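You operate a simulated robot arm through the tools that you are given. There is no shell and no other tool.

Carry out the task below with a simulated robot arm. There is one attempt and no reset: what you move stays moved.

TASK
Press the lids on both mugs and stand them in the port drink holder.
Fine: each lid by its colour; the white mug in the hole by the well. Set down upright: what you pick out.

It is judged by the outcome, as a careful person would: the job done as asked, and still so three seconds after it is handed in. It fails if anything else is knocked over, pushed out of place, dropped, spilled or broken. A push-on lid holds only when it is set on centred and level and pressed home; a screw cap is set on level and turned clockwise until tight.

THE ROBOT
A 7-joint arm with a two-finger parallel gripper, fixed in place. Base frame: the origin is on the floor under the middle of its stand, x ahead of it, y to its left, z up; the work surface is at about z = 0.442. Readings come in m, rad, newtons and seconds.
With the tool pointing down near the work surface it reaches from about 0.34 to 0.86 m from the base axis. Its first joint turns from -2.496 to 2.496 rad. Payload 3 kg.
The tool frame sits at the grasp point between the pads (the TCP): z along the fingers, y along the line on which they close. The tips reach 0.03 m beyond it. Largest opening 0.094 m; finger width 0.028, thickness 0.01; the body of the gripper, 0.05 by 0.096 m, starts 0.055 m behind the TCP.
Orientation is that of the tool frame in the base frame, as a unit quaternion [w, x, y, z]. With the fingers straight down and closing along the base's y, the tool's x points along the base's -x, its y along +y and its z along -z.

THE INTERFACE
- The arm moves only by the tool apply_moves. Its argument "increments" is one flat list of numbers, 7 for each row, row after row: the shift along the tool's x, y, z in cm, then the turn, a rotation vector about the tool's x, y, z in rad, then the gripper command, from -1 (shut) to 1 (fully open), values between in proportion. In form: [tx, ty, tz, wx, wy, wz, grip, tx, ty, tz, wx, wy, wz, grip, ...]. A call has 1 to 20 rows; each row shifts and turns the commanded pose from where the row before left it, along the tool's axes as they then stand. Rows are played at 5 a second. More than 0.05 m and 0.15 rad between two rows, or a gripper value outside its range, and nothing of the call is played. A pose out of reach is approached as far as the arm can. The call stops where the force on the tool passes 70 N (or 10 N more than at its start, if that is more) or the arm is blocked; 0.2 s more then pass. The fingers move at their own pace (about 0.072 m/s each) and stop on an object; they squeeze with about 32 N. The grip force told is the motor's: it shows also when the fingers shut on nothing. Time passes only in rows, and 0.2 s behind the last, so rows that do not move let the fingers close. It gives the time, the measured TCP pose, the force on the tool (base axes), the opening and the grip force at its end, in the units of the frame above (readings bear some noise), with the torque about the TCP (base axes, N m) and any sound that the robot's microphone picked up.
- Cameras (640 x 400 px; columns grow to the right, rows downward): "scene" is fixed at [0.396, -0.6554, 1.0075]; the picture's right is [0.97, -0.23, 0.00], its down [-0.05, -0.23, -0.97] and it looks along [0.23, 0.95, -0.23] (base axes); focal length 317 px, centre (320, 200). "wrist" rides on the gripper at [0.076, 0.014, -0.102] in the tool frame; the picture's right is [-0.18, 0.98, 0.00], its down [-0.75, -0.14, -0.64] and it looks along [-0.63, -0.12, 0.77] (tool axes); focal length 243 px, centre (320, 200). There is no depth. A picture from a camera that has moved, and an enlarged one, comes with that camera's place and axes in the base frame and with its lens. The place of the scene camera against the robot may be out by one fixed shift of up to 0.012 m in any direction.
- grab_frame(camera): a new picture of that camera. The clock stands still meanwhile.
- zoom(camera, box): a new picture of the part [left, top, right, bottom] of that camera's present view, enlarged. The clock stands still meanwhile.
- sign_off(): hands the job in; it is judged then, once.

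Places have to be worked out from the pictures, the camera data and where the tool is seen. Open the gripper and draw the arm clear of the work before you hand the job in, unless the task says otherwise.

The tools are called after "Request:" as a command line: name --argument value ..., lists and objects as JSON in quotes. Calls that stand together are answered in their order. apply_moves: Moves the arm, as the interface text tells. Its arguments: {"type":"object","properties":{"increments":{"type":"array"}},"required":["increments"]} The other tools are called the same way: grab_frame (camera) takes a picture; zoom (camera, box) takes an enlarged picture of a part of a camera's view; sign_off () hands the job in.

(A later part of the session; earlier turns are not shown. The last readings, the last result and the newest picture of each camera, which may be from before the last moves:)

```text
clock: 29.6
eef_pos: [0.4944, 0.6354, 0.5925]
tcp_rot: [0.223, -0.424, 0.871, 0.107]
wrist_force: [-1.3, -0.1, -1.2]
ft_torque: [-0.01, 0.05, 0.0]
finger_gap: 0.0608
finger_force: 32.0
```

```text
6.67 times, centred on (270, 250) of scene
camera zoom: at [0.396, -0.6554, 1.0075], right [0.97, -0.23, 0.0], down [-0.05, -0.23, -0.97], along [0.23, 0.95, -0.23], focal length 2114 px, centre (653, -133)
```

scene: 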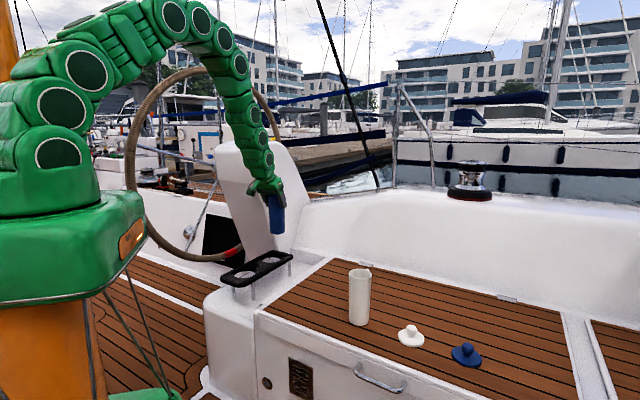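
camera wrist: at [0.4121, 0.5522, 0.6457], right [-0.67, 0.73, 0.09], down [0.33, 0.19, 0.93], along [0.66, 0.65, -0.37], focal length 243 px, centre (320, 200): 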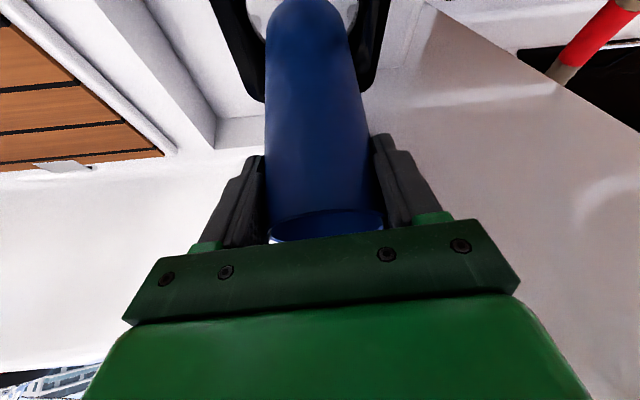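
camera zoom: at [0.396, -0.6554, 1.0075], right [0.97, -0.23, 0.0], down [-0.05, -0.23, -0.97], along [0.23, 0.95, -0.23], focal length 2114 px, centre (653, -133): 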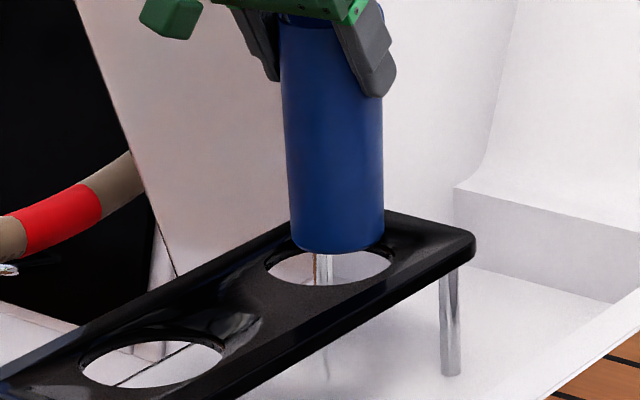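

The views show the mug axis sits about 9 mm outward of the TCP, so it is about that far outward of the hole centre. I shift inward by (−6, −7) mm and re-check.

Request:
apply_moves --increments '[0.4, 0.02, -0.22, 0, 0, 0, -1, 0.41, 0.02, -0.22, 0, 0, 0, -1, 0, 0, 0, 0, 0, 0, -1]'

Request:
zoom --camera "wrist" --box '[220, 0, 400, 110]'

Request:
zoom --camera "scene" --box '[240, 220, 300, 280]'

```text
clock: 30.4
eef_pos: [0.4895, 0.6294, 0.5927]
tcp_rot: [0.224, -0.425, 0.87, 0.108]
wrist_force: [0.2, 0.0, -0.9]
ft_torque: [0.01, 0.01, -0.01]
finger_gap: 0.0604
finger_force: 31.7
```

```text
3.56 times, centred on (310, 55) of wrist
camera zoom: at [0.4062, 0.5459, 0.6458], right [-0.67, 0.73, 0.09], down [0.33, 0.19, 0.93], along [0.66, 0.65, -0.37], focal length 863 px, centre (356, 716)
```

zoom: 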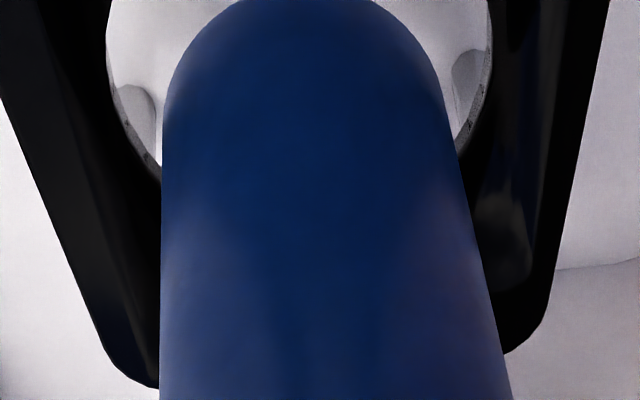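

```text
6.67 times, centred on (270, 250) of scene
camera zoom: at [0.396, -0.6554, 1.0075], right [0.97, -0.23, 0.0], down [-0.05, -0.23, -0.97], along [0.23, 0.95, -0.23], focal length 2114 px, centre (653, -133)
```

zoom: 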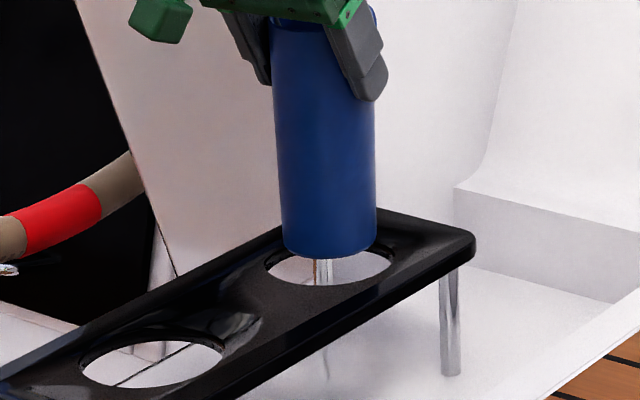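

Now centred within ~2 mm in both views. I lower the mug into the hole to about 2 cm above the ledge.

Request:
apply_moves --increments '[1.2, 0.01, 2.19, 0, 0, 0, -1, 1.2, 0.01, 2.19, 0, 0, 0, -1, 1.2, 0.01, 2.19, 0, 0, 0, -1, 0, 0, 0, 0, 0, 0, -1]'

Request:
zoom --camera "scene" --box '[240, 220, 300, 280]'

Request:
grab_frame --camera "wrist"

```text
clock: 31.4
eef_pos: [0.4883, 0.6297, 0.5175]
tcp_rot: [0.224, -0.425, 0.87, 0.107]
wrist_force: [1.1, -0.4, -1.7]
ft_torque: [-0.04, 0.04, -0.01]
finger_gap: 0.0605
finger_force: 31.8
```

```text
6.67 times, centred on (270, 250) of scene
camera zoom: at [0.396, -0.6554, 1.0075], right [0.97, -0.23, 0.0], down [-0.05, -0.23, -0.97], along [0.23, 0.95, -0.23], focal length 2114 px, centre (653, -133)
```

zoom: 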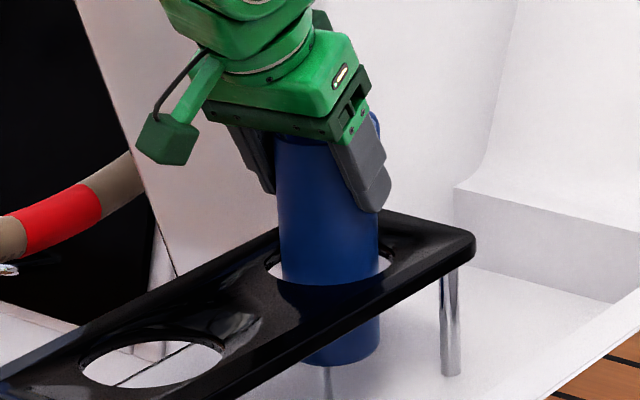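

```text
taken
camera wrist: at [0.406, 0.5464, 0.5714], right [-0.68, 0.73, 0.09], down [0.33, 0.19, 0.93], along [0.66, 0.65, -0.37], focal length 243 px, centre (320, 200)
```

wrist: 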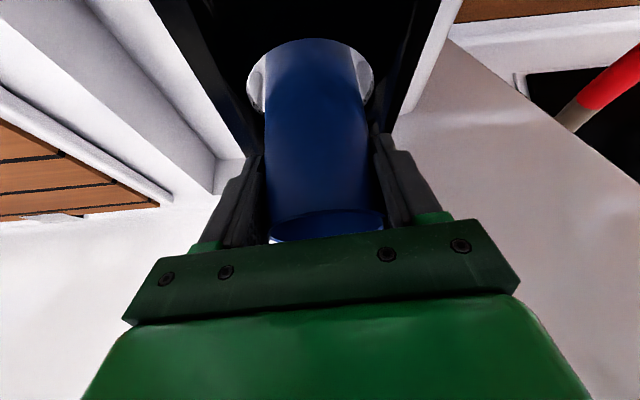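

The mug is through the hole, not touching. I lower slowly, 5 mm per row, watching for contact with the ledge.

Request:
apply_moves --increments '[0.241, 0, 0.4375, 0, 0, 0, -1, 0.241, 0, 0.4375, 0, 0, 0, -1, 0.241, 0, 0.4375, 0, 0, 0, -1, 0.145, 0, 0.263, 0, 0, 0, -1]'

Request:
apply_moves --increments '[0.096, 0, 0.175, 0, 0, 0, -1, 0.096, 0, 0.175, 0, 0, 0, -1]'

```text
clock: 32.4
eef_pos: [0.4895, 0.6287, 0.4989]
tcp_rot: [0.225, -0.423, 0.871, 0.107]
wrist_force: [0.5, 0.3, -0.1]
ft_torque: [0.0, 0.02, 0.0]
finger_gap: 0.0606
finger_force: 31.7
```

```text
clock: 33.0
eef_pos: [0.4893, 0.6289, 0.4968]
tcp_rot: [0.224, -0.424, 0.871, 0.107]
wrist_force: [0.0, 0.5, -2.6]
ft_torque: [0.01, 0.07, 0.0]
finger_gap: 0.0608
finger_force: 32.1
```

Still no contact at TCP z≈0.497 (force near zero). I look at the bottom of the mug before going further.

Request:
zoom --camera "scene" --box '[240, 220, 300, 280]'

Request:
apply_moves --increments '[0.096, 0, 0.175, 0, 0, 0, -1, 0.096, 0, 0.175, 0, 0, 0, -1]'

```text
6.67 times, centred on (270, 250) of scene
camera zoom: at [0.396, -0.6554, 1.0075], right [0.97, -0.23, 0.0], down [-0.05, -0.23, -0.97], along [0.23, 0.95, -0.23], focal length 2114 px, centre (653, -133)
```

zoom: 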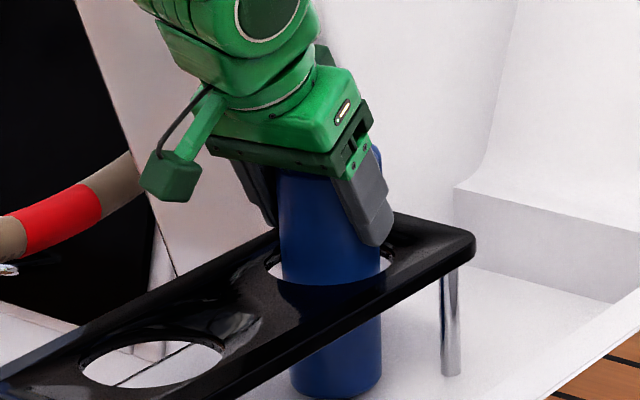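

```text
clock: 33.6
eef_pos: [0.4899, 0.6296, 0.4927]
tcp_rot: [0.225, -0.425, 0.871, 0.108]
wrist_force: [0.8, -0.6, 0.5]
ft_torque: [-0.03, 0.12, -0.02]
finger_gap: 0.0604
finger_force: 31.2
```

Request:
apply_moves --increments '[0.096, 0, 0.175, 0, 0, 0, -1, 0, 0, 0, 0, 0, 0, -1]'

Request:
zoom --camera "scene" --box '[240, 230, 300, 290]'

```text
clock: 34.2
eef_pos: [0.4905, 0.6311, 0.4922]
tcp_rot: [0.226, -0.423, 0.87, 0.109]
wrist_force: [2.8, -2.6, 25.9]
ft_torque: [0.35, -0.19, 0.01]
finger_gap: 0.0609
finger_force: 32.3
```

```text
6.67 times, centred on (270, 260) of scene
camera zoom: at [0.396, -0.6554, 1.0075], right [0.97, -0.23, 0.0], down [-0.05, -0.23, -0.97], along [0.23, 0.95, -0.23], focal length 2114 px, centre (653, -200)
```

zoom: 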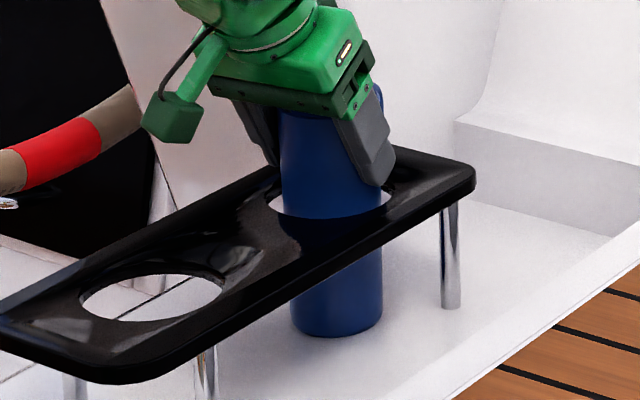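

Contact felt (26 N): the blue mug is standing on the ledge in the far hole. I ease up 1.5 mm and open the fingers partly (to ~0.078 m) to release it.

Request:
apply_moves --increments '[-0.072, 0, -0.13, 0, 0, 0, -1, 0, 0, 0, 0, 0, 0, 0.0, 0, 0, 0, 0, 0, 0, 0.4, 0, 0, 0, 0, 0, 0, 0.66, 0, 0, 0, 0, 0, 0, 0.66]'

Request:
zoom --camera "scene" --box '[240, 230, 300, 290]'

Request:
grab_frame --camera "wrist"

```text
clock: 35.4
eef_pos: [0.4881, 0.6298, 0.4897]
tcp_rot: [0.224, -0.424, 0.871, 0.108]
wrist_force: [-1.3, 1.0, 0.7]
ft_torque: [-0.02, 0.0, -0.03]
finger_gap: 0.078
finger_force: 0.0
```

```text
6.67 times, centred on (270, 260) of scene
camera zoom: at [0.396, -0.6554, 1.0075], right [0.97, -0.23, 0.0], down [-0.05, -0.23, -0.97], along [0.23, 0.95, -0.23], focal length 2114 px, centre (653, -200)
```

zoom: 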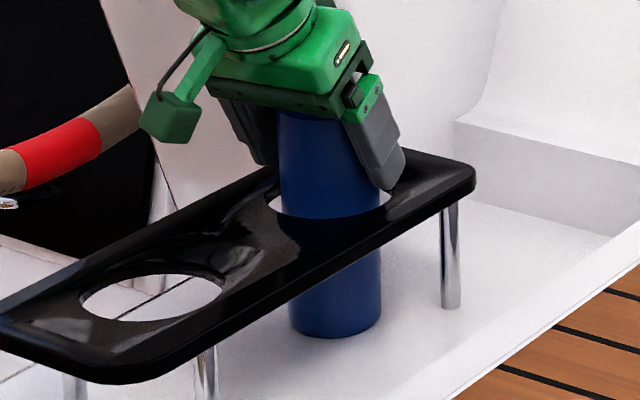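

```text
taken
camera wrist: at [0.4063, 0.5459, 0.5438], right [-0.67, 0.73, 0.09], down [0.33, 0.19, 0.93], along [0.66, 0.65, -0.37], focal length 243 px, centre (320, 200)
```

wrist: 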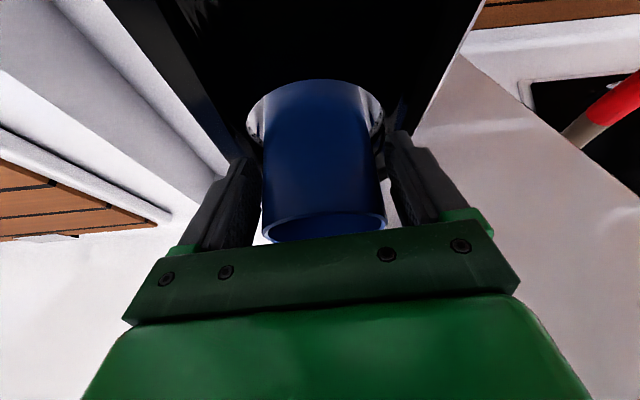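

Released and the mug stands freely. I rise straight up 18 cm with the fingers clear of it.

Request:
apply_moves --increments '[-0.72, 0, -1.31, 0, 0, 0, 0.66, -1.73, -0.01, -3.15, 0, 0, 0, 0.66, -1.73, -0.01, -3.15, 0, 0, 0, 0.66, -1.73, -0.01, -3.15, 0, 0, 0, 0.66, -1.73, -0.01, -3.15, 0, 0, 0, 0.66, -1.0, -0.01, -1.84, 0, 0, 0, 0.66, 0, 0, 0, 0, 0, 0, 0.66]'

Request:
grab_frame --camera "wrist"

Request:
zoom --camera "wrist" --box '[240, 0, 400, 100]'

Request:
zoom --camera "scene" --box '[240, 220, 300, 290]'

```text
clock: 37.0
eef_pos: [0.4889, 0.6307, 0.6694]
tcp_rot: [0.224, -0.424, 0.871, 0.107]
wrist_force: [1.0, -0.3, -0.8]
ft_torque: [0.01, -0.01, -0.01]
finger_gap: 0.078
finger_force: 0.1
```

```text
taken
camera wrist: at [0.4063, 0.5464, 0.7234], right [-0.67, 0.73, 0.09], down [0.33, 0.19, 0.93], along [0.66, 0.65, -0.37], focal length 243 px, centre (320, 200)
```

wrist: 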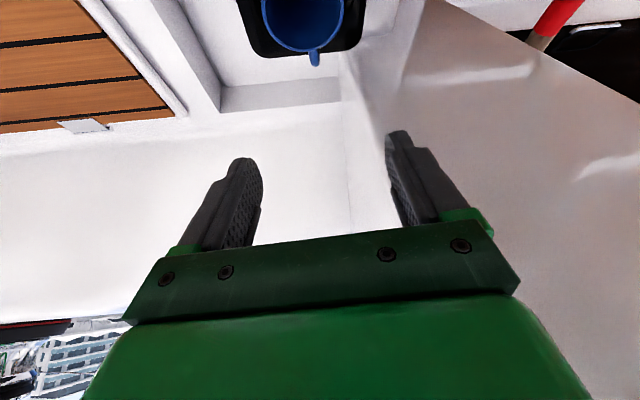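

```text
4.00 times, centred on (320, 50) of wrist
camera zoom: at [0.4063, 0.5464, 0.7234], right [-0.67, 0.73, 0.09], down [0.33, 0.19, 0.93], along [0.66, 0.65, -0.37], focal length 970 px, centre (320, 800)
```

zoom: 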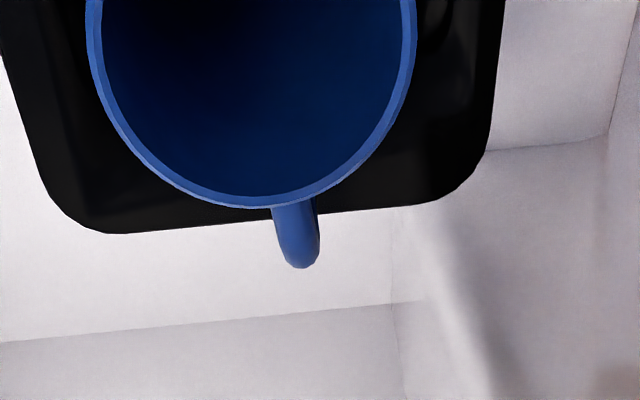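

```text
5.71 times, centred on (270, 255) of scene
camera zoom: at [0.396, -0.6554, 1.0075], right [0.97, -0.23, 0.0], down [-0.05, -0.23, -0.97], along [0.23, 0.95, -0.23], focal length 1812 px, centre (606, -114)
```

zoom: 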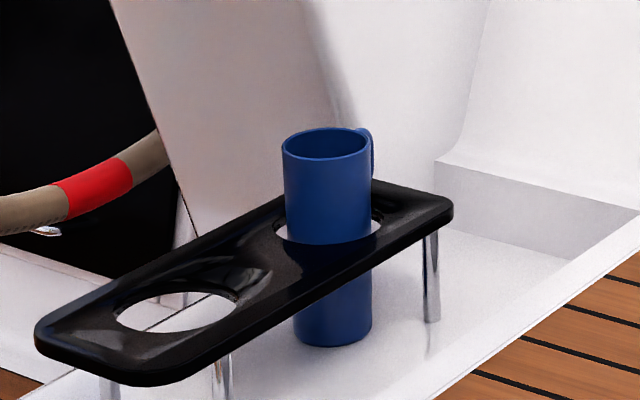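

The blue mug stands upright in the far hole. I back off 10 cm toward the base to view the rim between the fingers and measure its exact centre and height for the lid.

Request:
apply_moves --increments '[2.92, 0.1, -1.61, 0, 0, 0, 1, 2.92, 0.1, -1.61, 0, 0, 0, 1, 2.92, 0.1, -1.61, 0, 0, 0, 1, 0, 0, 0, 0, 0, 0, 1]'

Request:
zoom --camera "wrist" --box '[240, 60, 400, 160]'

Request:
apply_moves --increments '[-2, 0, -3.6, 0, 0, 0, 1, -2, 0, -3.6, 0, 0, 0, 1, -2, 0, -3.6, 0, 0, 0, 1, -2, 0, -3.6, 0, 0, 0, 1, 0, 0, 0, 0, 0, 0, 1]'

Request:
zoom --camera "wrist" --box '[240, 0, 400, 100]'

```text
clock: 38.0
eef_pos: [0.4239, 0.5526, 0.6707]
tcp_rot: [0.223, -0.424, 0.871, 0.107]
wrist_force: [0.0, 0.0, -0.5]
ft_torque: [0.01, -0.02, 0.02]
finger_gap: 0.0941
finger_force: 0.1
```

```text
4.00 times, centred on (320, 110) of wrist
camera zoom: at [0.3416, 0.4686, 0.7238], right [-0.67, 0.73, 0.09], down [0.33, 0.19, 0.93], along [0.66, 0.65, -0.37], focal length 970 px, centre (320, 560)
```

zoom: 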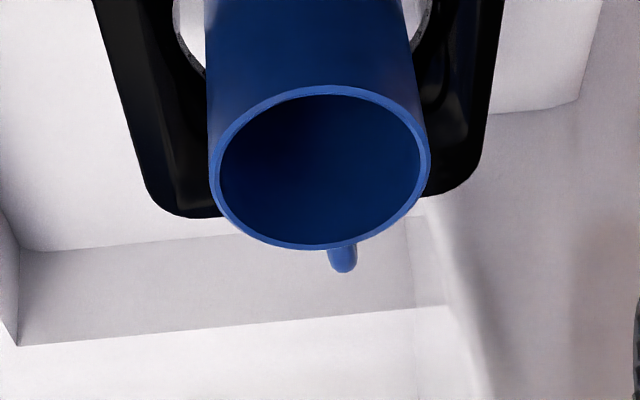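

```text
clock: 39.2
eef_pos: [0.4252, 0.553, 0.836]
tcp_rot: [0.225, -0.424, 0.871, 0.108]
wrist_force: [0.1, -0.7, 0.0]
ft_torque: [0.0, 0.02, -0.02]
finger_gap: 0.0938
finger_force: 0.1
```

```text
4.00 times, centred on (320, 50) of wrist
camera zoom: at [0.3426, 0.4698, 0.8887], right [-0.67, 0.73, 0.09], down [0.33, 0.19, 0.93], along [0.66, 0.65, -0.37], focal length 970 px, centre (320, 800)
```

zoom: 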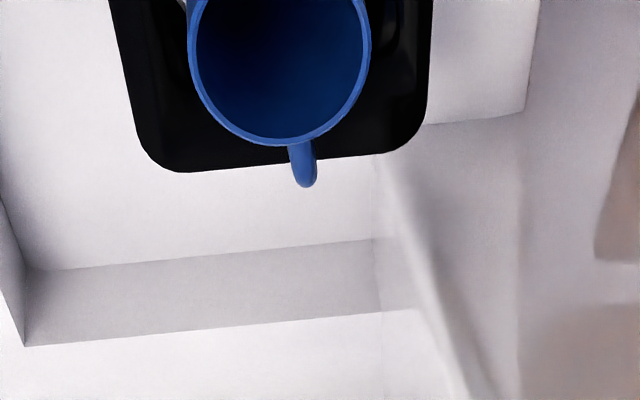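

The blue rim centre works out near (0.493, 0.633), rim z≈0.515. Next the blue lid: I carry the arm out over the bench and swing the tilted tool round toward the lid at about (0.917, −0.066).

Request:
apply_moves --increments '[1.66, -3.95, -0.9, 0, 0, 0, 1, 1.66, -3.95, -0.9, 0, 0, 0, 1, 1.66, -3.95, -0.9, 0, 0, 0, 1, 1.66, -3.95, -0.9, 0, 0, 0, 1, 1.66, -3.95, -0.9, 0, 0, 0, 1, 1.66, -3.95, -0.9, 0, 0, 0, 1, 1.66, -3.95, -0.9, 0, 0, 0, 1, 1.66, -3.95, -0.9, 0, 0, 0, 1, 1.66, -3.95, -0.9, 0, 0, 0, 1, 0, 0, 0, 0.0672, 0, 0.1225, 1, 0, 0, 0, 0.0672, 0, 0.1225, 1, 0, 0, 0, 0.0672, 0, 0.1225, 1, 0, 0, 0, 0.0672, 0, 0.1225, 1, 0, 0, 0, 0.0672, 0, 0.1225, 1, 0, 0, 0, 0.0672, 0, 0.1225, 1, 0, 0, 0, 0.0672, 0, 0.1225, 1, 0, 0, 0, 0, 0, 0, 1]'

Request:
grab_frame --camera "wrist"

Request:
grab_frame --camera "scene"

```text
clock: 42.8
eef_pos: [0.5999, 0.2005, 0.8349]
tcp_rot: [0.25, 0.036, 0.968, -0.01]
wrist_force: [-0.3, 0.8, 0.2]
ft_torque: [0.01, 0.01, 0.01]
finger_gap: 0.0939
finger_force: 0.0
```

```text
taken
camera wrist: at [0.4859, 0.2222, 0.8883], right [0.23, 0.97, 0.09], down [0.34, -0.17, 0.93], along [0.91, -0.19, -0.37], focal length 243 px, centre (320, 200)
```

wrist: 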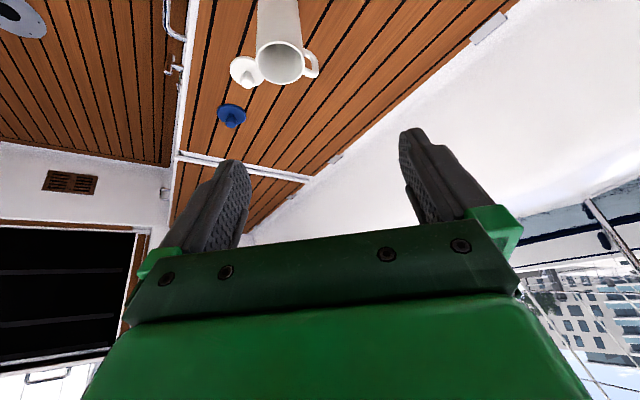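

```text
taken
```

scene: 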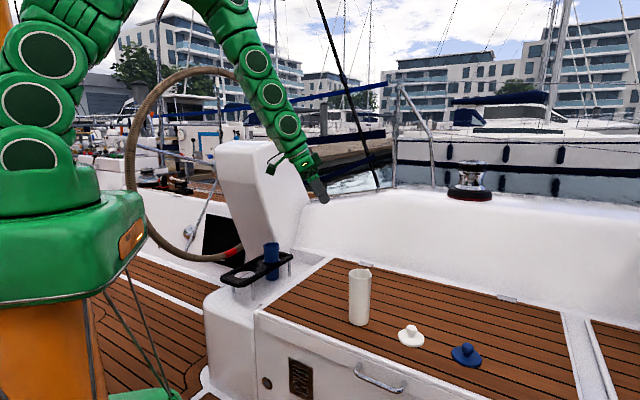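

I move out over (0.80, −0.05) at the same height, then view the blue lid.

Request:
apply_moves --increments '[-2.73, -3.35, 1.51, 0, 0, 0, 1, -2.73, -3.35, 1.51, 0, 0, 0, 1, -2.73, -3.35, 1.51, 0, 0, 0, 1, -2.73, -3.35, 1.51, 0, 0, 0, 1, -2.73, -3.35, 1.51, 0, 0, 0, 1, -2.73, -3.35, 1.51, 0, 0, 0, 1, -2.73, -3.35, 1.51, 0, 0, 0, 1, 1.94, 0.01, 3.51, 0, 0, 0, 1, 1.94, 0.01, 3.51, 0, 0, 0, 1, 0, 0, 0, 0, 0, 0, 1]'

Request:
grab_frame --camera "wrist"

Request:
zoom --camera "wrist" --box '[240, 0, 400, 120]'

```text
clock: 45.0
eef_pos: [0.8016, -0.0492, 0.7549]
tcp_rot: [0.25, 0.034, 0.968, -0.009]
wrist_force: [-0.2, 0.1, -0.3]
ft_torque: [-0.03, 0.0, -0.02]
finger_gap: 0.094
finger_force: 0.1
```

```text
taken
camera wrist: at [0.6866, -0.0268, 0.8081], right [0.23, 0.97, 0.09], down [0.34, -0.17, 0.93], along [0.91, -0.18, -0.37], focal length 243 px, centre (320, 200)
```

wrist: 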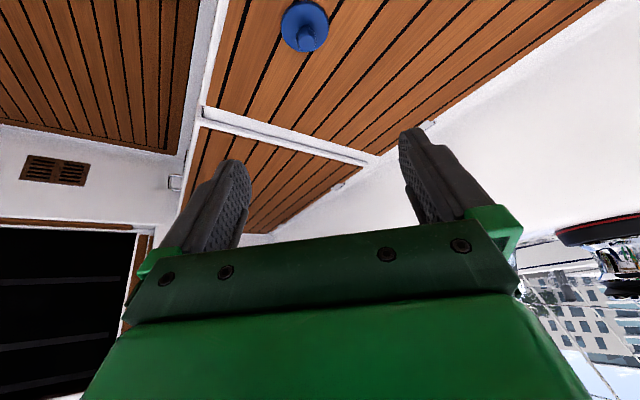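

```text
3.33 times, centred on (320, 60) of wrist
camera zoom: at [0.6866, -0.0268, 0.8081], right [0.23, 0.97, 0.09], down [0.34, -0.17, 0.93], along [0.91, -0.18, -0.37], focal length 809 px, centre (320, 667)
```

zoom: 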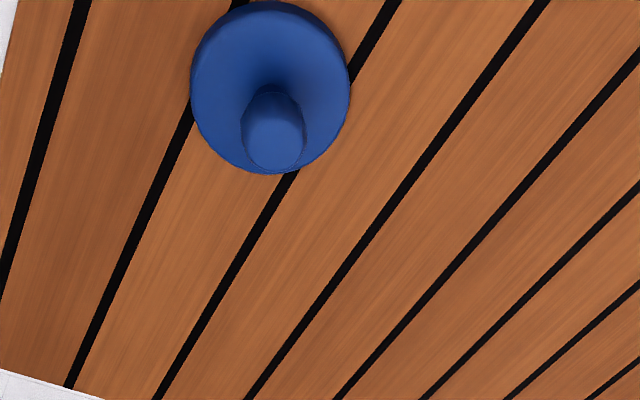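

The blue lid is at about (0.916, −0.072), knob top z≈0.482. I approach to z≈0.58 above it with the same tilt.

Request:
apply_moves --increments '[-0.33, -0.27, 4.19, 0, 0, 0, 1, -0.33, -0.27, 4.19, 0, 0, 0, 1, -0.33, -0.27, 4.19, 0, 0, 0, 1, -0.33, -0.27, 4.19, 0, 0, 0, 1, -0.33, -0.27, 4.19, 0, 0, 0, 1, 0, 0, 0, 0, 0, 0, 1]'

Request:
grab_frame --camera "wrist"

Request:
zoom --camera "scene" --box '[380, 230, 540, 380]'

```text
clock: 46.4
eef_pos: [0.9139, -0.0692, 0.5805]
tcp_rot: [0.25, 0.035, 0.968, -0.009]
wrist_force: [1.3, -1.2, -0.3]
ft_torque: [-0.01, -0.02, 0.0]
finger_gap: 0.094
finger_force: 0.1
```

```text
taken
camera wrist: at [0.8011, -0.048, 0.6324], right [0.23, 0.97, 0.09], down [0.34, -0.17, 0.93], along [0.91, -0.18, -0.37], focal length 243 px, centre (320, 200)
```

wrist: 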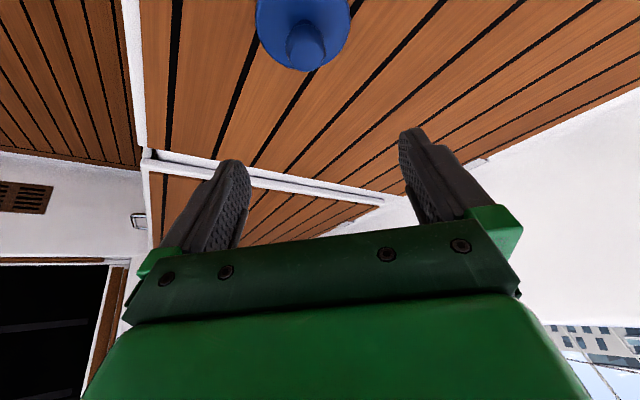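

```text
2.67 times, centred on (460, 305) of scene
camera zoom: at [0.396, -0.6554, 1.0075], right [0.97, -0.23, 0.0], down [-0.05, -0.23, -0.97], along [0.23, 0.95, -0.23], focal length 845 px, centre (-53, -80)
```

zoom: 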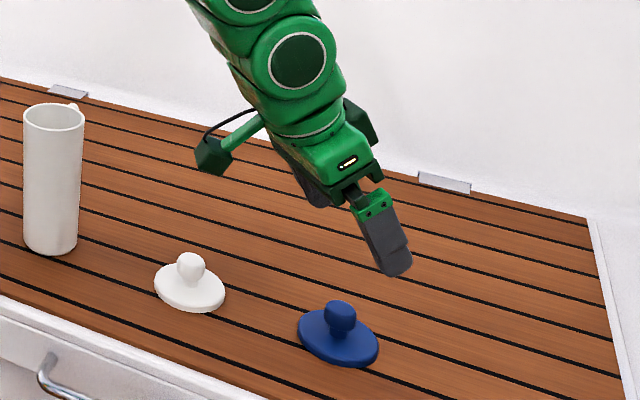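

Reach is fine with the tilt. Refining for perspective, the lid centre is near (0.918, −0.0725); I descend to TCP z≈0.487 so the tips straddle the knob just above the disc.

Request:
apply_moves --increments '[1.4, -0.1, 2.8, 0, 0, 0, 1, 1.4, -0.1, 2.8, 0, 0, 0, 1, 1.37, -0.1, 2.8, 0, 0, 0, 1, 0, 0, 0, 0, 0, 0, 1]'

Request:
grab_frame --camera "wrist"

Request:
zoom --camera "scene" --box '[420, 270, 520, 380]'

```text
clock: 47.4
eef_pos: [0.9203, -0.0733, 0.487]
tcp_rot: [0.249, 0.034, 0.968, -0.009]
wrist_force: [-0.3, 0.1, 0.6]
ft_torque: [0.0, 0.04, 0.0]
finger_gap: 0.0938
finger_force: 0.0
```

```text
taken
camera wrist: at [0.805, -0.052, 0.5392], right [0.23, 0.97, 0.09], down [0.34, -0.17, 0.93], along [0.91, -0.18, -0.37], focal length 243 px, centre (320, 200)
```

wrist: 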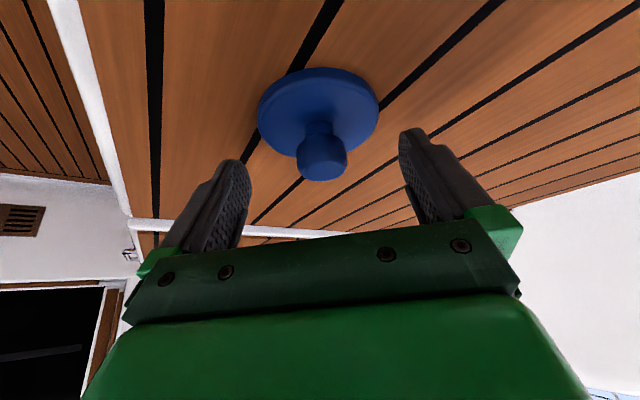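

```text
3.64 times, centred on (470, 325) of scene
camera zoom: at [0.396, -0.6554, 1.0075], right [0.97, -0.23, 0.0], down [-0.05, -0.23, -0.97], along [0.23, 0.95, -0.23], focal length 1153 px, centre (-226, -254)
```

zoom: 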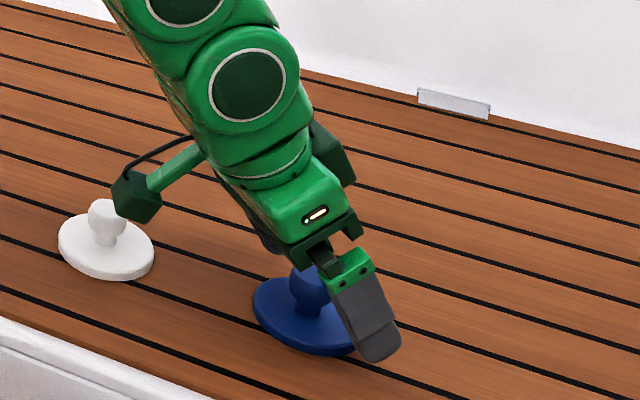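

The knob is centred between the fingers at tip height. I close on it.

Request:
apply_moves --increments '[0, 0, 0, 0, 0, 0, -1, 0, 0, 0, 0, 0, 0, -1, 0, 0, 0, 0, 0, 0, -1, 0, 0, 0, 0, 0, 0, -1, 0, 0, 0, 0, 0, 0, -1]'

Request:
grab_frame --camera "wrist"

Request:
zoom --camera "scene" --box '[420, 270, 520, 380]'

```text
clock: 48.6
eef_pos: [0.9206, -0.0716, 0.4865]
tcp_rot: [0.249, 0.035, 0.968, -0.01]
wrist_force: [-0.4, -0.4, 0.6]
ft_torque: [0.0, 0.01, 0.02]
finger_gap: 0.0263
finger_force: 31.9
```

```text
taken
camera wrist: at [0.8051, -0.0519, 0.5395], right [0.23, 0.97, 0.09], down [0.34, -0.17, 0.93], along [0.91, -0.18, -0.37], focal length 243 px, centre (320, 200)
```

wrist: 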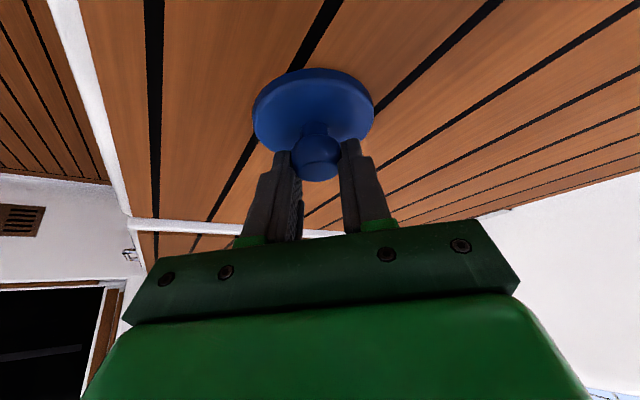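

```text
3.64 times, centred on (470, 325) of scene
camera zoom: at [0.396, -0.6554, 1.0075], right [0.97, -0.23, 0.0], down [-0.05, -0.23, -0.97], along [0.23, 0.95, -0.23], focal length 1153 px, centre (-226, -254)
```

zoom: 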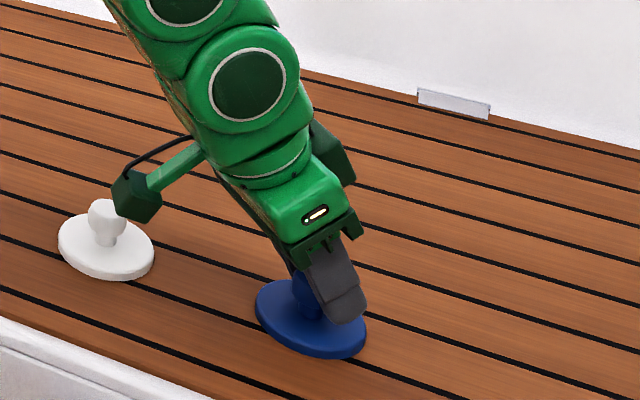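

Gripped (gap 0.026). I lift it straight up gently and check that the lid stays level.

Request:
apply_moves --increments '[-0.24, 0, -0.44, 0, 0, 0, -1, -0.48, 0, -0.88, 0, 0, 0, -1, -0.97, 0, -1.75, 0, 0, 0, -1, -0.97, 0, -1.75, 0, 0, 0, -1, -1.45, 0, -2.63, 0, 0, 0, -1, -1.45, 0, -2.63, 0, 0, 0, -1, 0, 0, 0, 0, 0, 0, -1]'

Request:
zoom --camera "wrist" --box '[220, 40, 420, 200]'

Request:
zoom --camera "scene" --box '[420, 220, 520, 330]'

```text
clock: 50.2
eef_pos: [0.9201, -0.0737, 0.6015]
tcp_rot: [0.249, 0.035, 0.968, -0.01]
wrist_force: [-0.4, -0.4, -0.5]
ft_torque: [0.0, -0.01, -0.02]
finger_gap: 0.0264
finger_force: 32.3
```

```text
2.50 times, centred on (320, 120) of wrist
camera zoom: at [0.8047, -0.0524, 0.654], right [0.23, 0.97, 0.09], down [0.34, -0.17, 0.93], along [0.91, -0.18, -0.37], focal length 606 px, centre (320, 400)
```

zoom: 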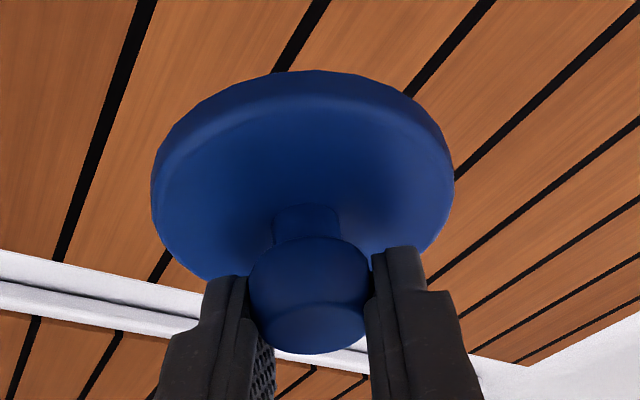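

```text
3.64 times, centred on (470, 275) of scene
camera zoom: at [0.396, -0.6554, 1.0075], right [0.97, -0.23, 0.0], down [-0.05, -0.23, -0.97], along [0.23, 0.95, -0.23], focal length 1153 px, centre (-226, -73)
```

zoom: 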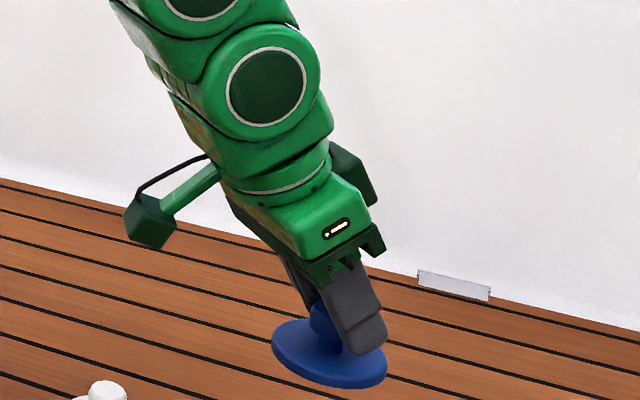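

The lid has not shifted in the grip and stays level. I lift further and draw back toward the middle, then swing the tool back to azimuth 52°.

Request:
apply_moves --increments '[1.72, 0.08, -3.82, 0, 0, 0, -1, 1.72, 0.08, -3.82, 0, 0, 0, -1, 1.72, 0.08, -3.82, 0, 0, 0, -1, 1.72, 0.08, -3.82, 0, 0, 0, -1, 1.72, 0.08, -3.82, 0, 0, 0, -1, 1.72, 0.08, -3.82, 0, 0, 0, -1, 0, 0, 0, -0.068, 0, -0.123, -1, 0, 0, 0, -0.068, 0, -0.123, -1, 0, 0, 0, -0.068, 0, -0.123, -1, 0, 0, 0, -0.068, 0, -0.123, -1, 0, 0, 0, -0.068, 0, -0.123, -1, 0, 0, 0, -0.068, 0, -0.123, -1, 0, 0, 0, -0.068, 0, -0.123, -1, 0, 0, 0, 0, 0, 0, -1]'

Request:
grab_frame --camera "wrist"

```text
clock: 53.2
eef_pos: [0.719, -0.0541, 0.7516]
tcp_rot: [0.224, -0.426, 0.869, 0.11]
wrist_force: [0.4, 0.5, -0.8]
ft_torque: [0.03, 0.01, 0.03]
finger_gap: 0.0259
finger_force: 32.3
```

```text
taken
camera wrist: at [0.6372, -0.1391, 0.805], right [-0.68, 0.73, 0.09], down [0.33, 0.19, 0.93], along [0.66, 0.66, -0.37], focal length 243 px, centre (320, 200)
```

wrist: 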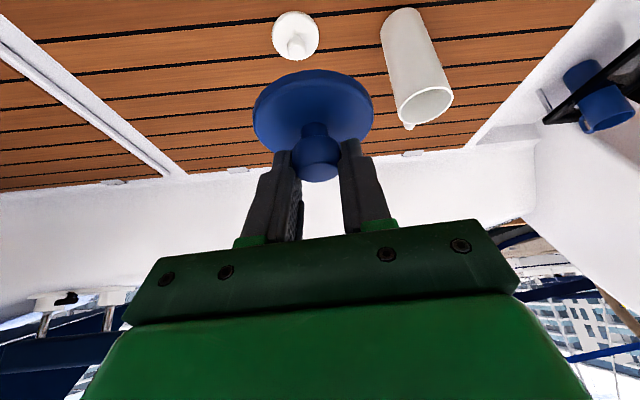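

Lid still level in the grip. I carry it across to (0.42, 0.54) at z≈0.75, short of the blue mug.

Request:
apply_moves --increments '[-1.671, 4.0, 0.923, 0, 0, 0, -1, -1.671, 4.0, 0.923, 0, 0, 0, -1, -1.671, 4.0, 0.923, 0, 0, 0, -1, -1.671, 4.0, 0.923, 0, 0, 0, -1, -1.671, 4.0, 0.923, 0, 0, 0, -1, -1.671, 4.0, 0.923, 0, 0, 0, -1, -1.671, 4.0, 0.923, 0, 0, 0, -1, -1.671, 4.0, 0.923, 0, 0, 0, -1, -1.671, 4.0, 0.923, 0, 0, 0, -1, -1.671, 4.0, 0.923, 0, 0, 0, -1, -1.671, 4.0, 0.923, 0, 0, 0, -1, -1.671, 4.0, 0.923, 0, 0, 0, -1, -1.671, 4.0, 0.923, 0, 0, 0, -1, -1.671, 4.0, 0.923, 0, 0, 0, -1, -1.671, 4.0, 0.923, 0, 0, 0, -1, 0, 0, 0, 0, 0, 0, -1]'

Request:
grab_frame --camera "wrist"

Request:
zoom --camera "wrist" --box '[240, 0, 400, 100]'

```text
clock: 56.6
eef_pos: [0.42, 0.5406, 0.753]
tcp_rot: [0.224, -0.427, 0.869, 0.11]
wrist_force: [-0.2, 1.0, -0.3]
ft_torque: [0.01, 0.01, -0.03]
finger_gap: 0.0263
finger_force: 31.8
```

```text
taken
camera wrist: at [0.3374, 0.455, 0.8057], right [-0.68, 0.73, 0.09], down [0.33, 0.19, 0.93], along [0.66, 0.66, -0.37], focal length 243 px, centre (320, 200)
```

wrist: 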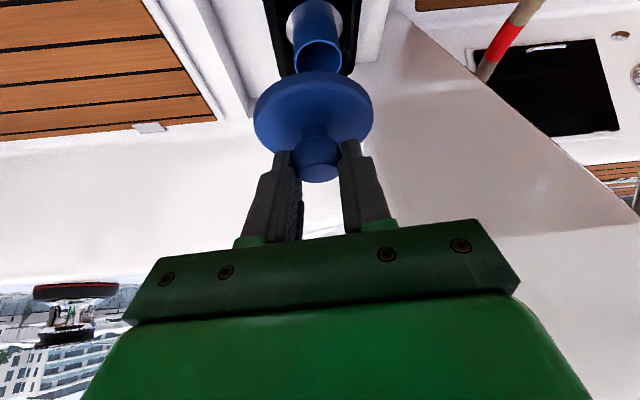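

```text
4.00 times, centred on (320, 50) of wrist
camera zoom: at [0.3374, 0.455, 0.8057], right [-0.68, 0.73, 0.09], down [0.33, 0.19, 0.93], along [0.66, 0.66, -0.37], focal length 970 px, centre (320, 800)
```

zoom: 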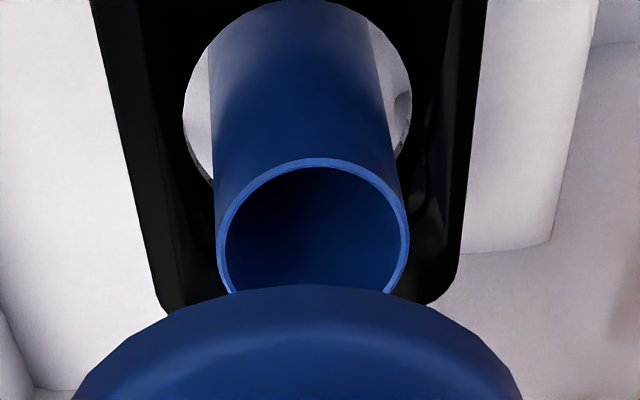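

Rim centre re-measured near (0.4935, 0.634). I bring the lid to about 4 cm above the mug and compare lid and rim in both cameras.

Request:
apply_moves --increments '[-0.62, -0.04, 3.83, 0, 0, 0, -1, -0.62, -0.04, 3.83, 0, 0, 0, -1, -0.62, -0.04, 3.83, 0, 0, 0, -1, -0.62, -0.04, 3.83, 0, 0, 0, -1, -0.62, -0.04, 3.83, 0, 0, 0, -1, 0, 0, 0, 0, 0, 0, -1]'

Request:
zoom --camera "scene" --box '[240, 210, 310, 280]'

Request:
zoom --camera "wrist" --box '[220, 0, 420, 200]'

```text
clock: 58.0
eef_pos: [0.4939, 0.6328, 0.6003]
tcp_rot: [0.223, -0.427, 0.869, 0.111]
wrist_force: [-0.2, 1.2, 0.2]
ft_torque: [0.01, 0.02, 0.01]
finger_gap: 0.0261
finger_force: 31.8
```

```text
5.71 times, centred on (275, 245) of scene
camera zoom: at [0.396, -0.6554, 1.0075], right [0.97, -0.23, 0.0], down [-0.05, -0.23, -0.97], along [0.23, 0.95, -0.23], focal length 1812 px, centre (577, -57)
```

zoom: 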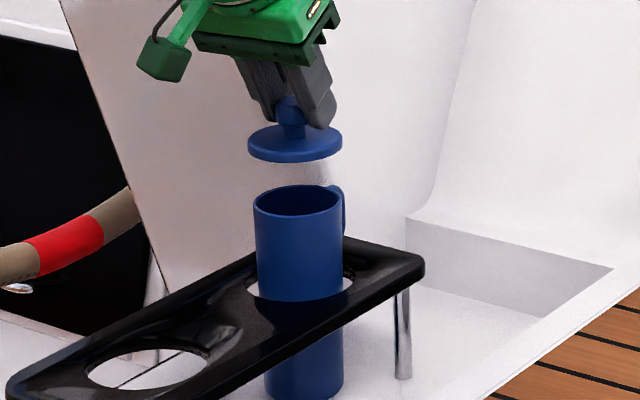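

```text
2.00 times, centred on (320, 100) of wrist
camera zoom: at [0.4126, 0.5483, 0.6532], right [-0.68, 0.73, 0.09], down [0.33, 0.19, 0.93], along [0.66, 0.66, -0.37], focal length 485 px, centre (320, 400)
```

zoom: 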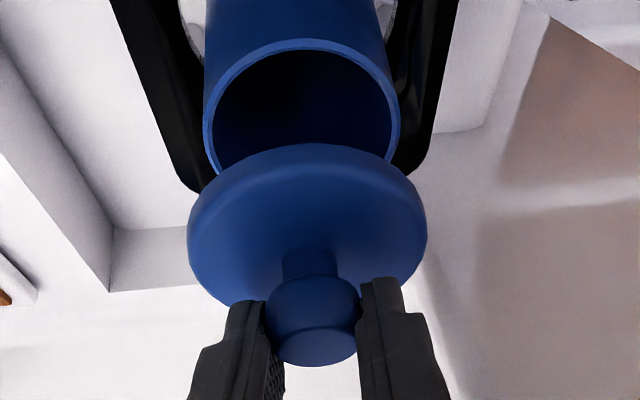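

The lid is level and centred over the rim to about 1–2 mm. I correct 1.5 mm outward and lower to just above the rim.

Request:
apply_moves --increments '[0.5, 0.035, 0.98, 0, 0, 0, -1, 0.5, 0.035, 0.98, 0, 0, 0, -1, 0.43, 0, 0.9, 0, 0, 0, -1, 0, 0, 0, 0, 0, 0, -1]'

Request:
zoom --camera "scene" --box '[250, 220, 300, 270]'

Request:
zoom --camera "wrist" --box '[220, 0, 420, 200]'

```text
clock: 59.0
eef_pos: [0.4952, 0.634, 0.5676]
tcp_rot: [0.224, -0.426, 0.869, 0.11]
wrist_force: [-0.5, -0.4, -0.1]
ft_torque: [0.01, 0.0, 0.0]
finger_gap: 0.0263
finger_force: 31.8
```

```text
8.00 times, centred on (275, 245) of scene
camera zoom: at [0.396, -0.6554, 1.0075], right [0.97, -0.23, 0.0], down [-0.05, -0.23, -0.97], along [0.23, 0.95, -0.23], focal length 2536 px, centre (680, -160)
```

zoom: 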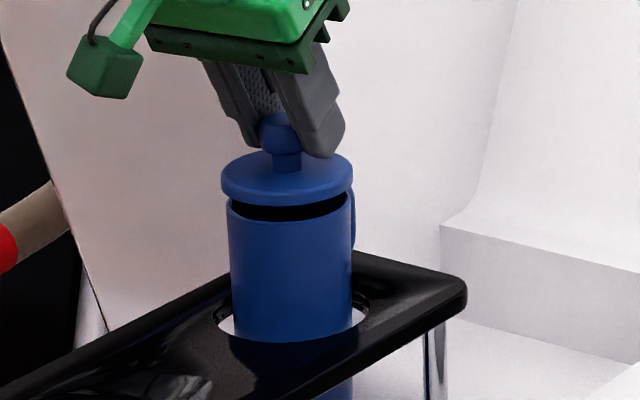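

```text
2.00 times, centred on (320, 100) of wrist
camera zoom: at [0.4123, 0.5495, 0.6208], right [-0.68, 0.73, 0.09], down [0.33, 0.19, 0.93], along [0.66, 0.66, -0.37], focal length 485 px, centre (320, 400)
```

zoom: 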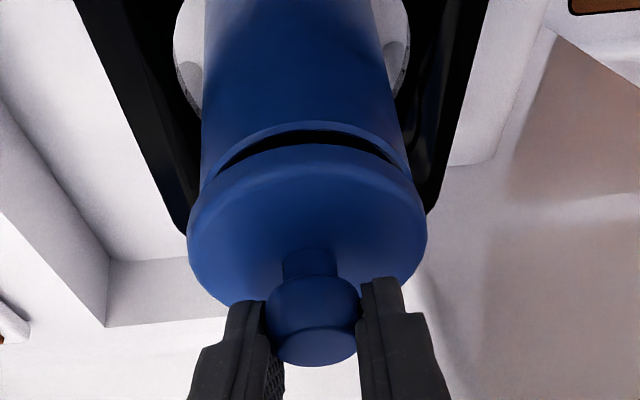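

Lid is about 2 mm inward of the rim centre. I nudge it outward 2 mm and lower 4 mm more.

Request:
apply_moves --increments '[-0.18, -0.03, 0.1, 0, 0, 0, -1, 0.1, 0, 0.175, 0, 0, 0, -1, 0.1, 0, 0.175, 0, 0, 0, -1, 0, 0, 0, 0, 0, 0, -1]'

Request:
zoom --camera "scene" --box '[250, 220, 300, 270]'

Request:
zoom --camera "wrist" --box '[260, 40, 380, 140]'

```text
clock: 60.0
eef_pos: [0.496, 0.6346, 0.5622]
tcp_rot: [0.223, -0.427, 0.869, 0.11]
wrist_force: [-0.1, -0.4, -1.1]
ft_torque: [0.03, 0.05, -0.01]
finger_gap: 0.0261
finger_force: 32.1
```

```text
8.00 times, centred on (275, 245) of scene
camera zoom: at [0.396, -0.6554, 1.0075], right [0.97, -0.23, 0.0], down [-0.05, -0.23, -0.97], along [0.23, 0.95, -0.23], focal length 2536 px, centre (680, -160)
```

zoom: 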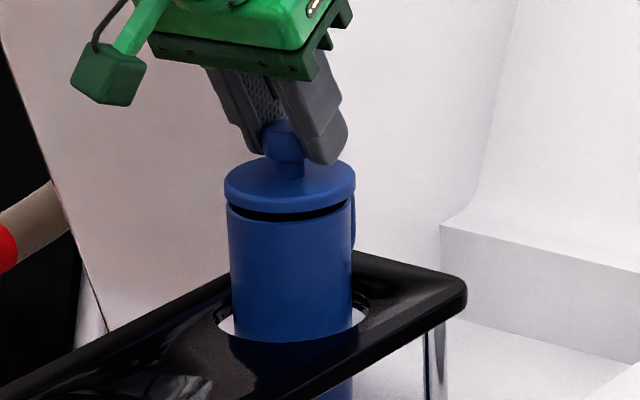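

```text
4.00 times, centred on (320, 90) of wrist
camera zoom: at [0.4139, 0.5508, 0.6164], right [-0.68, 0.73, 0.09], down [0.33, 0.19, 0.93], along [0.66, 0.66, -0.37], focal length 970 px, centre (320, 640)
```

zoom: 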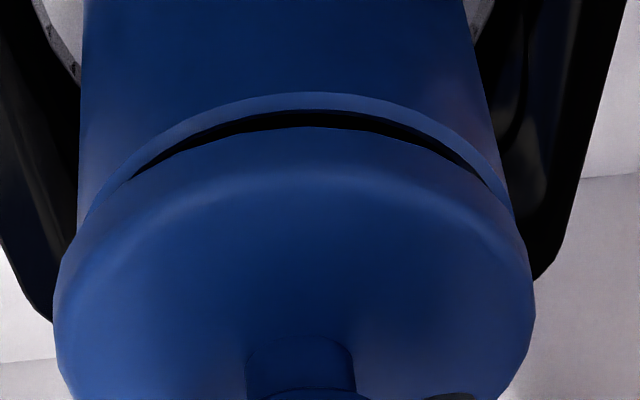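

Lid and rim agree within about 1–2 mm by every measure. I lower in 1 mm steps until it meets the rim.

Request:
apply_moves --increments '[0.048, 0, 0.0873, 0, 0, 0, -1, 0.048, 0, 0.0873, 0, 0, 0, -1, 0.048, 0, 0.0873, 0, 0, 0, -1, 0, 0, 0, 0, 0, 0, -1]'

Request:
apply_moves --increments '[0.048, 0, 0.0873, 0, 0, 0, -1, 0.048, 0, 0.0873, 0, 0, 0, -1, 0, 0, 0, 0, 0, 0, -1]'

Request:
zoom --camera "scene" --box '[250, 220, 300, 270]'

Request:
zoom --camera "wrist" --box '[260, 40, 380, 140]'

```text
clock: 61.0
eef_pos: [0.4955, 0.6346, 0.5611]
tcp_rot: [0.223, -0.427, 0.869, 0.11]
wrist_force: [0.1, -0.6, -0.1]
ft_torque: [0.02, 0.01, -0.03]
finger_gap: 0.0259
finger_force: 32.0
```

```text
clock: 61.8
eef_pos: [0.497, 0.637, 0.5576]
tcp_rot: [0.224, -0.426, 0.869, 0.11]
wrist_force: [-0.2, 0.7, -0.6]
ft_torque: [0.01, 0.01, -0.02]
finger_gap: 0.0262
finger_force: 32.8
```

```text
8.00 times, centred on (275, 245) of scene
camera zoom: at [0.396, -0.6554, 1.0075], right [0.97, -0.23, 0.0], down [-0.05, -0.23, -0.97], along [0.23, 0.95, -0.23], focal length 2536 px, centre (680, -160)
```

zoom: 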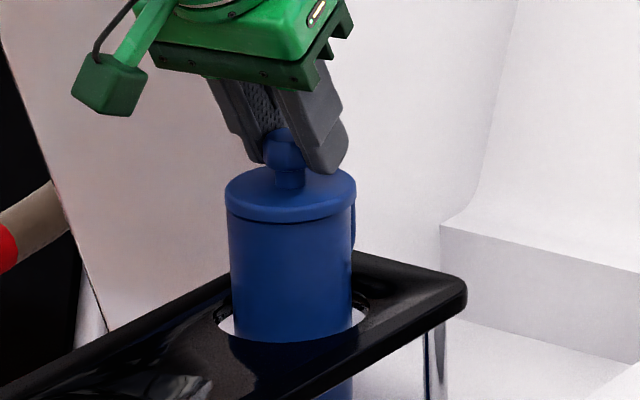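

```text
4.00 times, centred on (320, 90) of wrist
camera zoom: at [0.4141, 0.5509, 0.6112], right [-0.68, 0.73, 0.09], down [0.33, 0.19, 0.93], along [0.66, 0.66, -0.37], focal length 970 px, centre (320, 640)
```

zoom: 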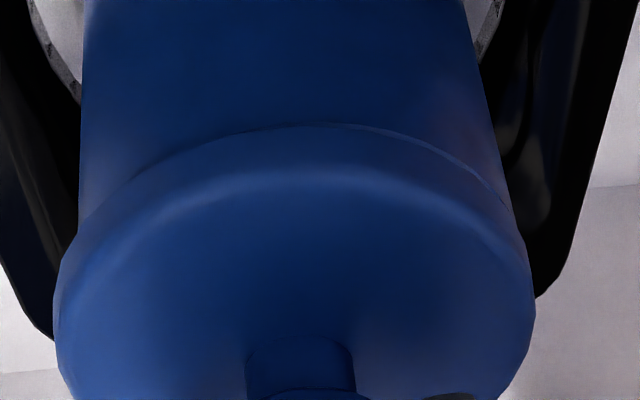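

The lid is about flush with the rim and centred (290.5 vs 290.5 px in the scene). I press on down in small steps, watching force and sound.

Request:
apply_moves --increments '[0.048, 0, 0.0873, 0, 0, 0, -1, 0.048, 0, 0.0873, 0, 0, 0, -1, 0, 0, 0, 0, 0, 0, -1]'

Request:
apply_moves --increments '[0.048, 0, 0.0873, 0, 0, 0, -1, 0.048, 0, 0.0873, 0, 0, 0, -1, 0, 0, 0, 0, 0, 0, -1]'

Request:
zoom --camera "scene" --box '[250, 220, 300, 270]'

Request:
zoom --camera "wrist" --box '[260, 40, 380, 140]'

```text
clock: 62.6
eef_pos: [0.4966, 0.6355, 0.5562]
tcp_rot: [0.224, -0.427, 0.87, 0.109]
wrist_force: [0.1, -0.1, 0.6]
ft_torque: [-0.01, -0.03, 0.01]
finger_gap: 0.0261
finger_force: 32.1
```

```text
clock: 63.4
eef_pos: [0.4966, 0.635, 0.5558]
tcp_rot: [0.225, -0.427, 0.869, 0.111]
wrist_force: [-3.0, -1.6, 33.7]
ft_torque: [0.01, 0.06, -0.08]
finger_gap: 0.0262
finger_force: 31.8
heard: snap
```

```text
8.00 times, centred on (275, 245) of scene
camera zoom: at [0.396, -0.6554, 1.0075], right [0.97, -0.23, 0.0], down [-0.05, -0.23, -0.97], along [0.23, 0.95, -0.23], focal length 2536 px, centre (680, -160)
```

zoom: 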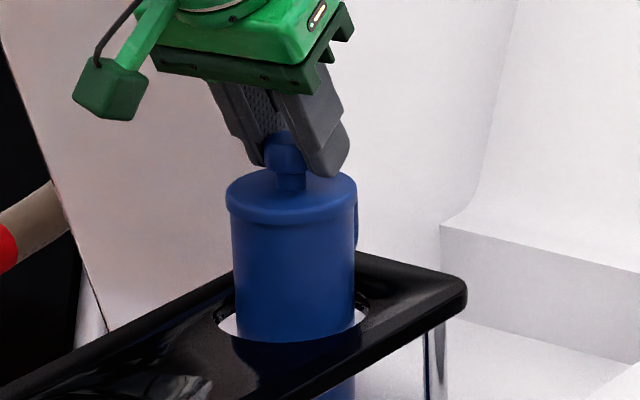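

```text
4.00 times, centred on (320, 90) of wrist
camera zoom: at [0.4145, 0.5515, 0.6087], right [-0.68, 0.73, 0.09], down [0.32, 0.19, 0.93], along [0.66, 0.66, -0.36], focal length 970 px, centre (320, 640)
```

zoom: 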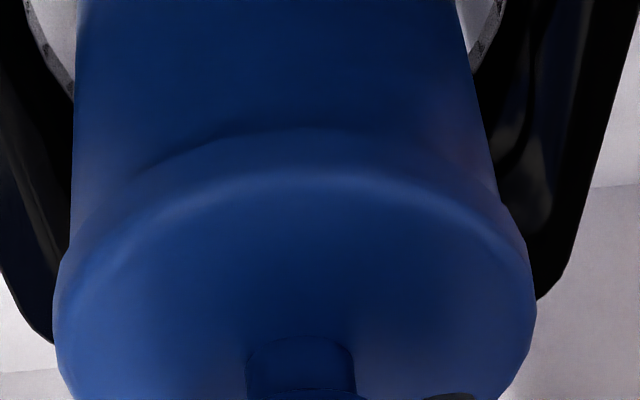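

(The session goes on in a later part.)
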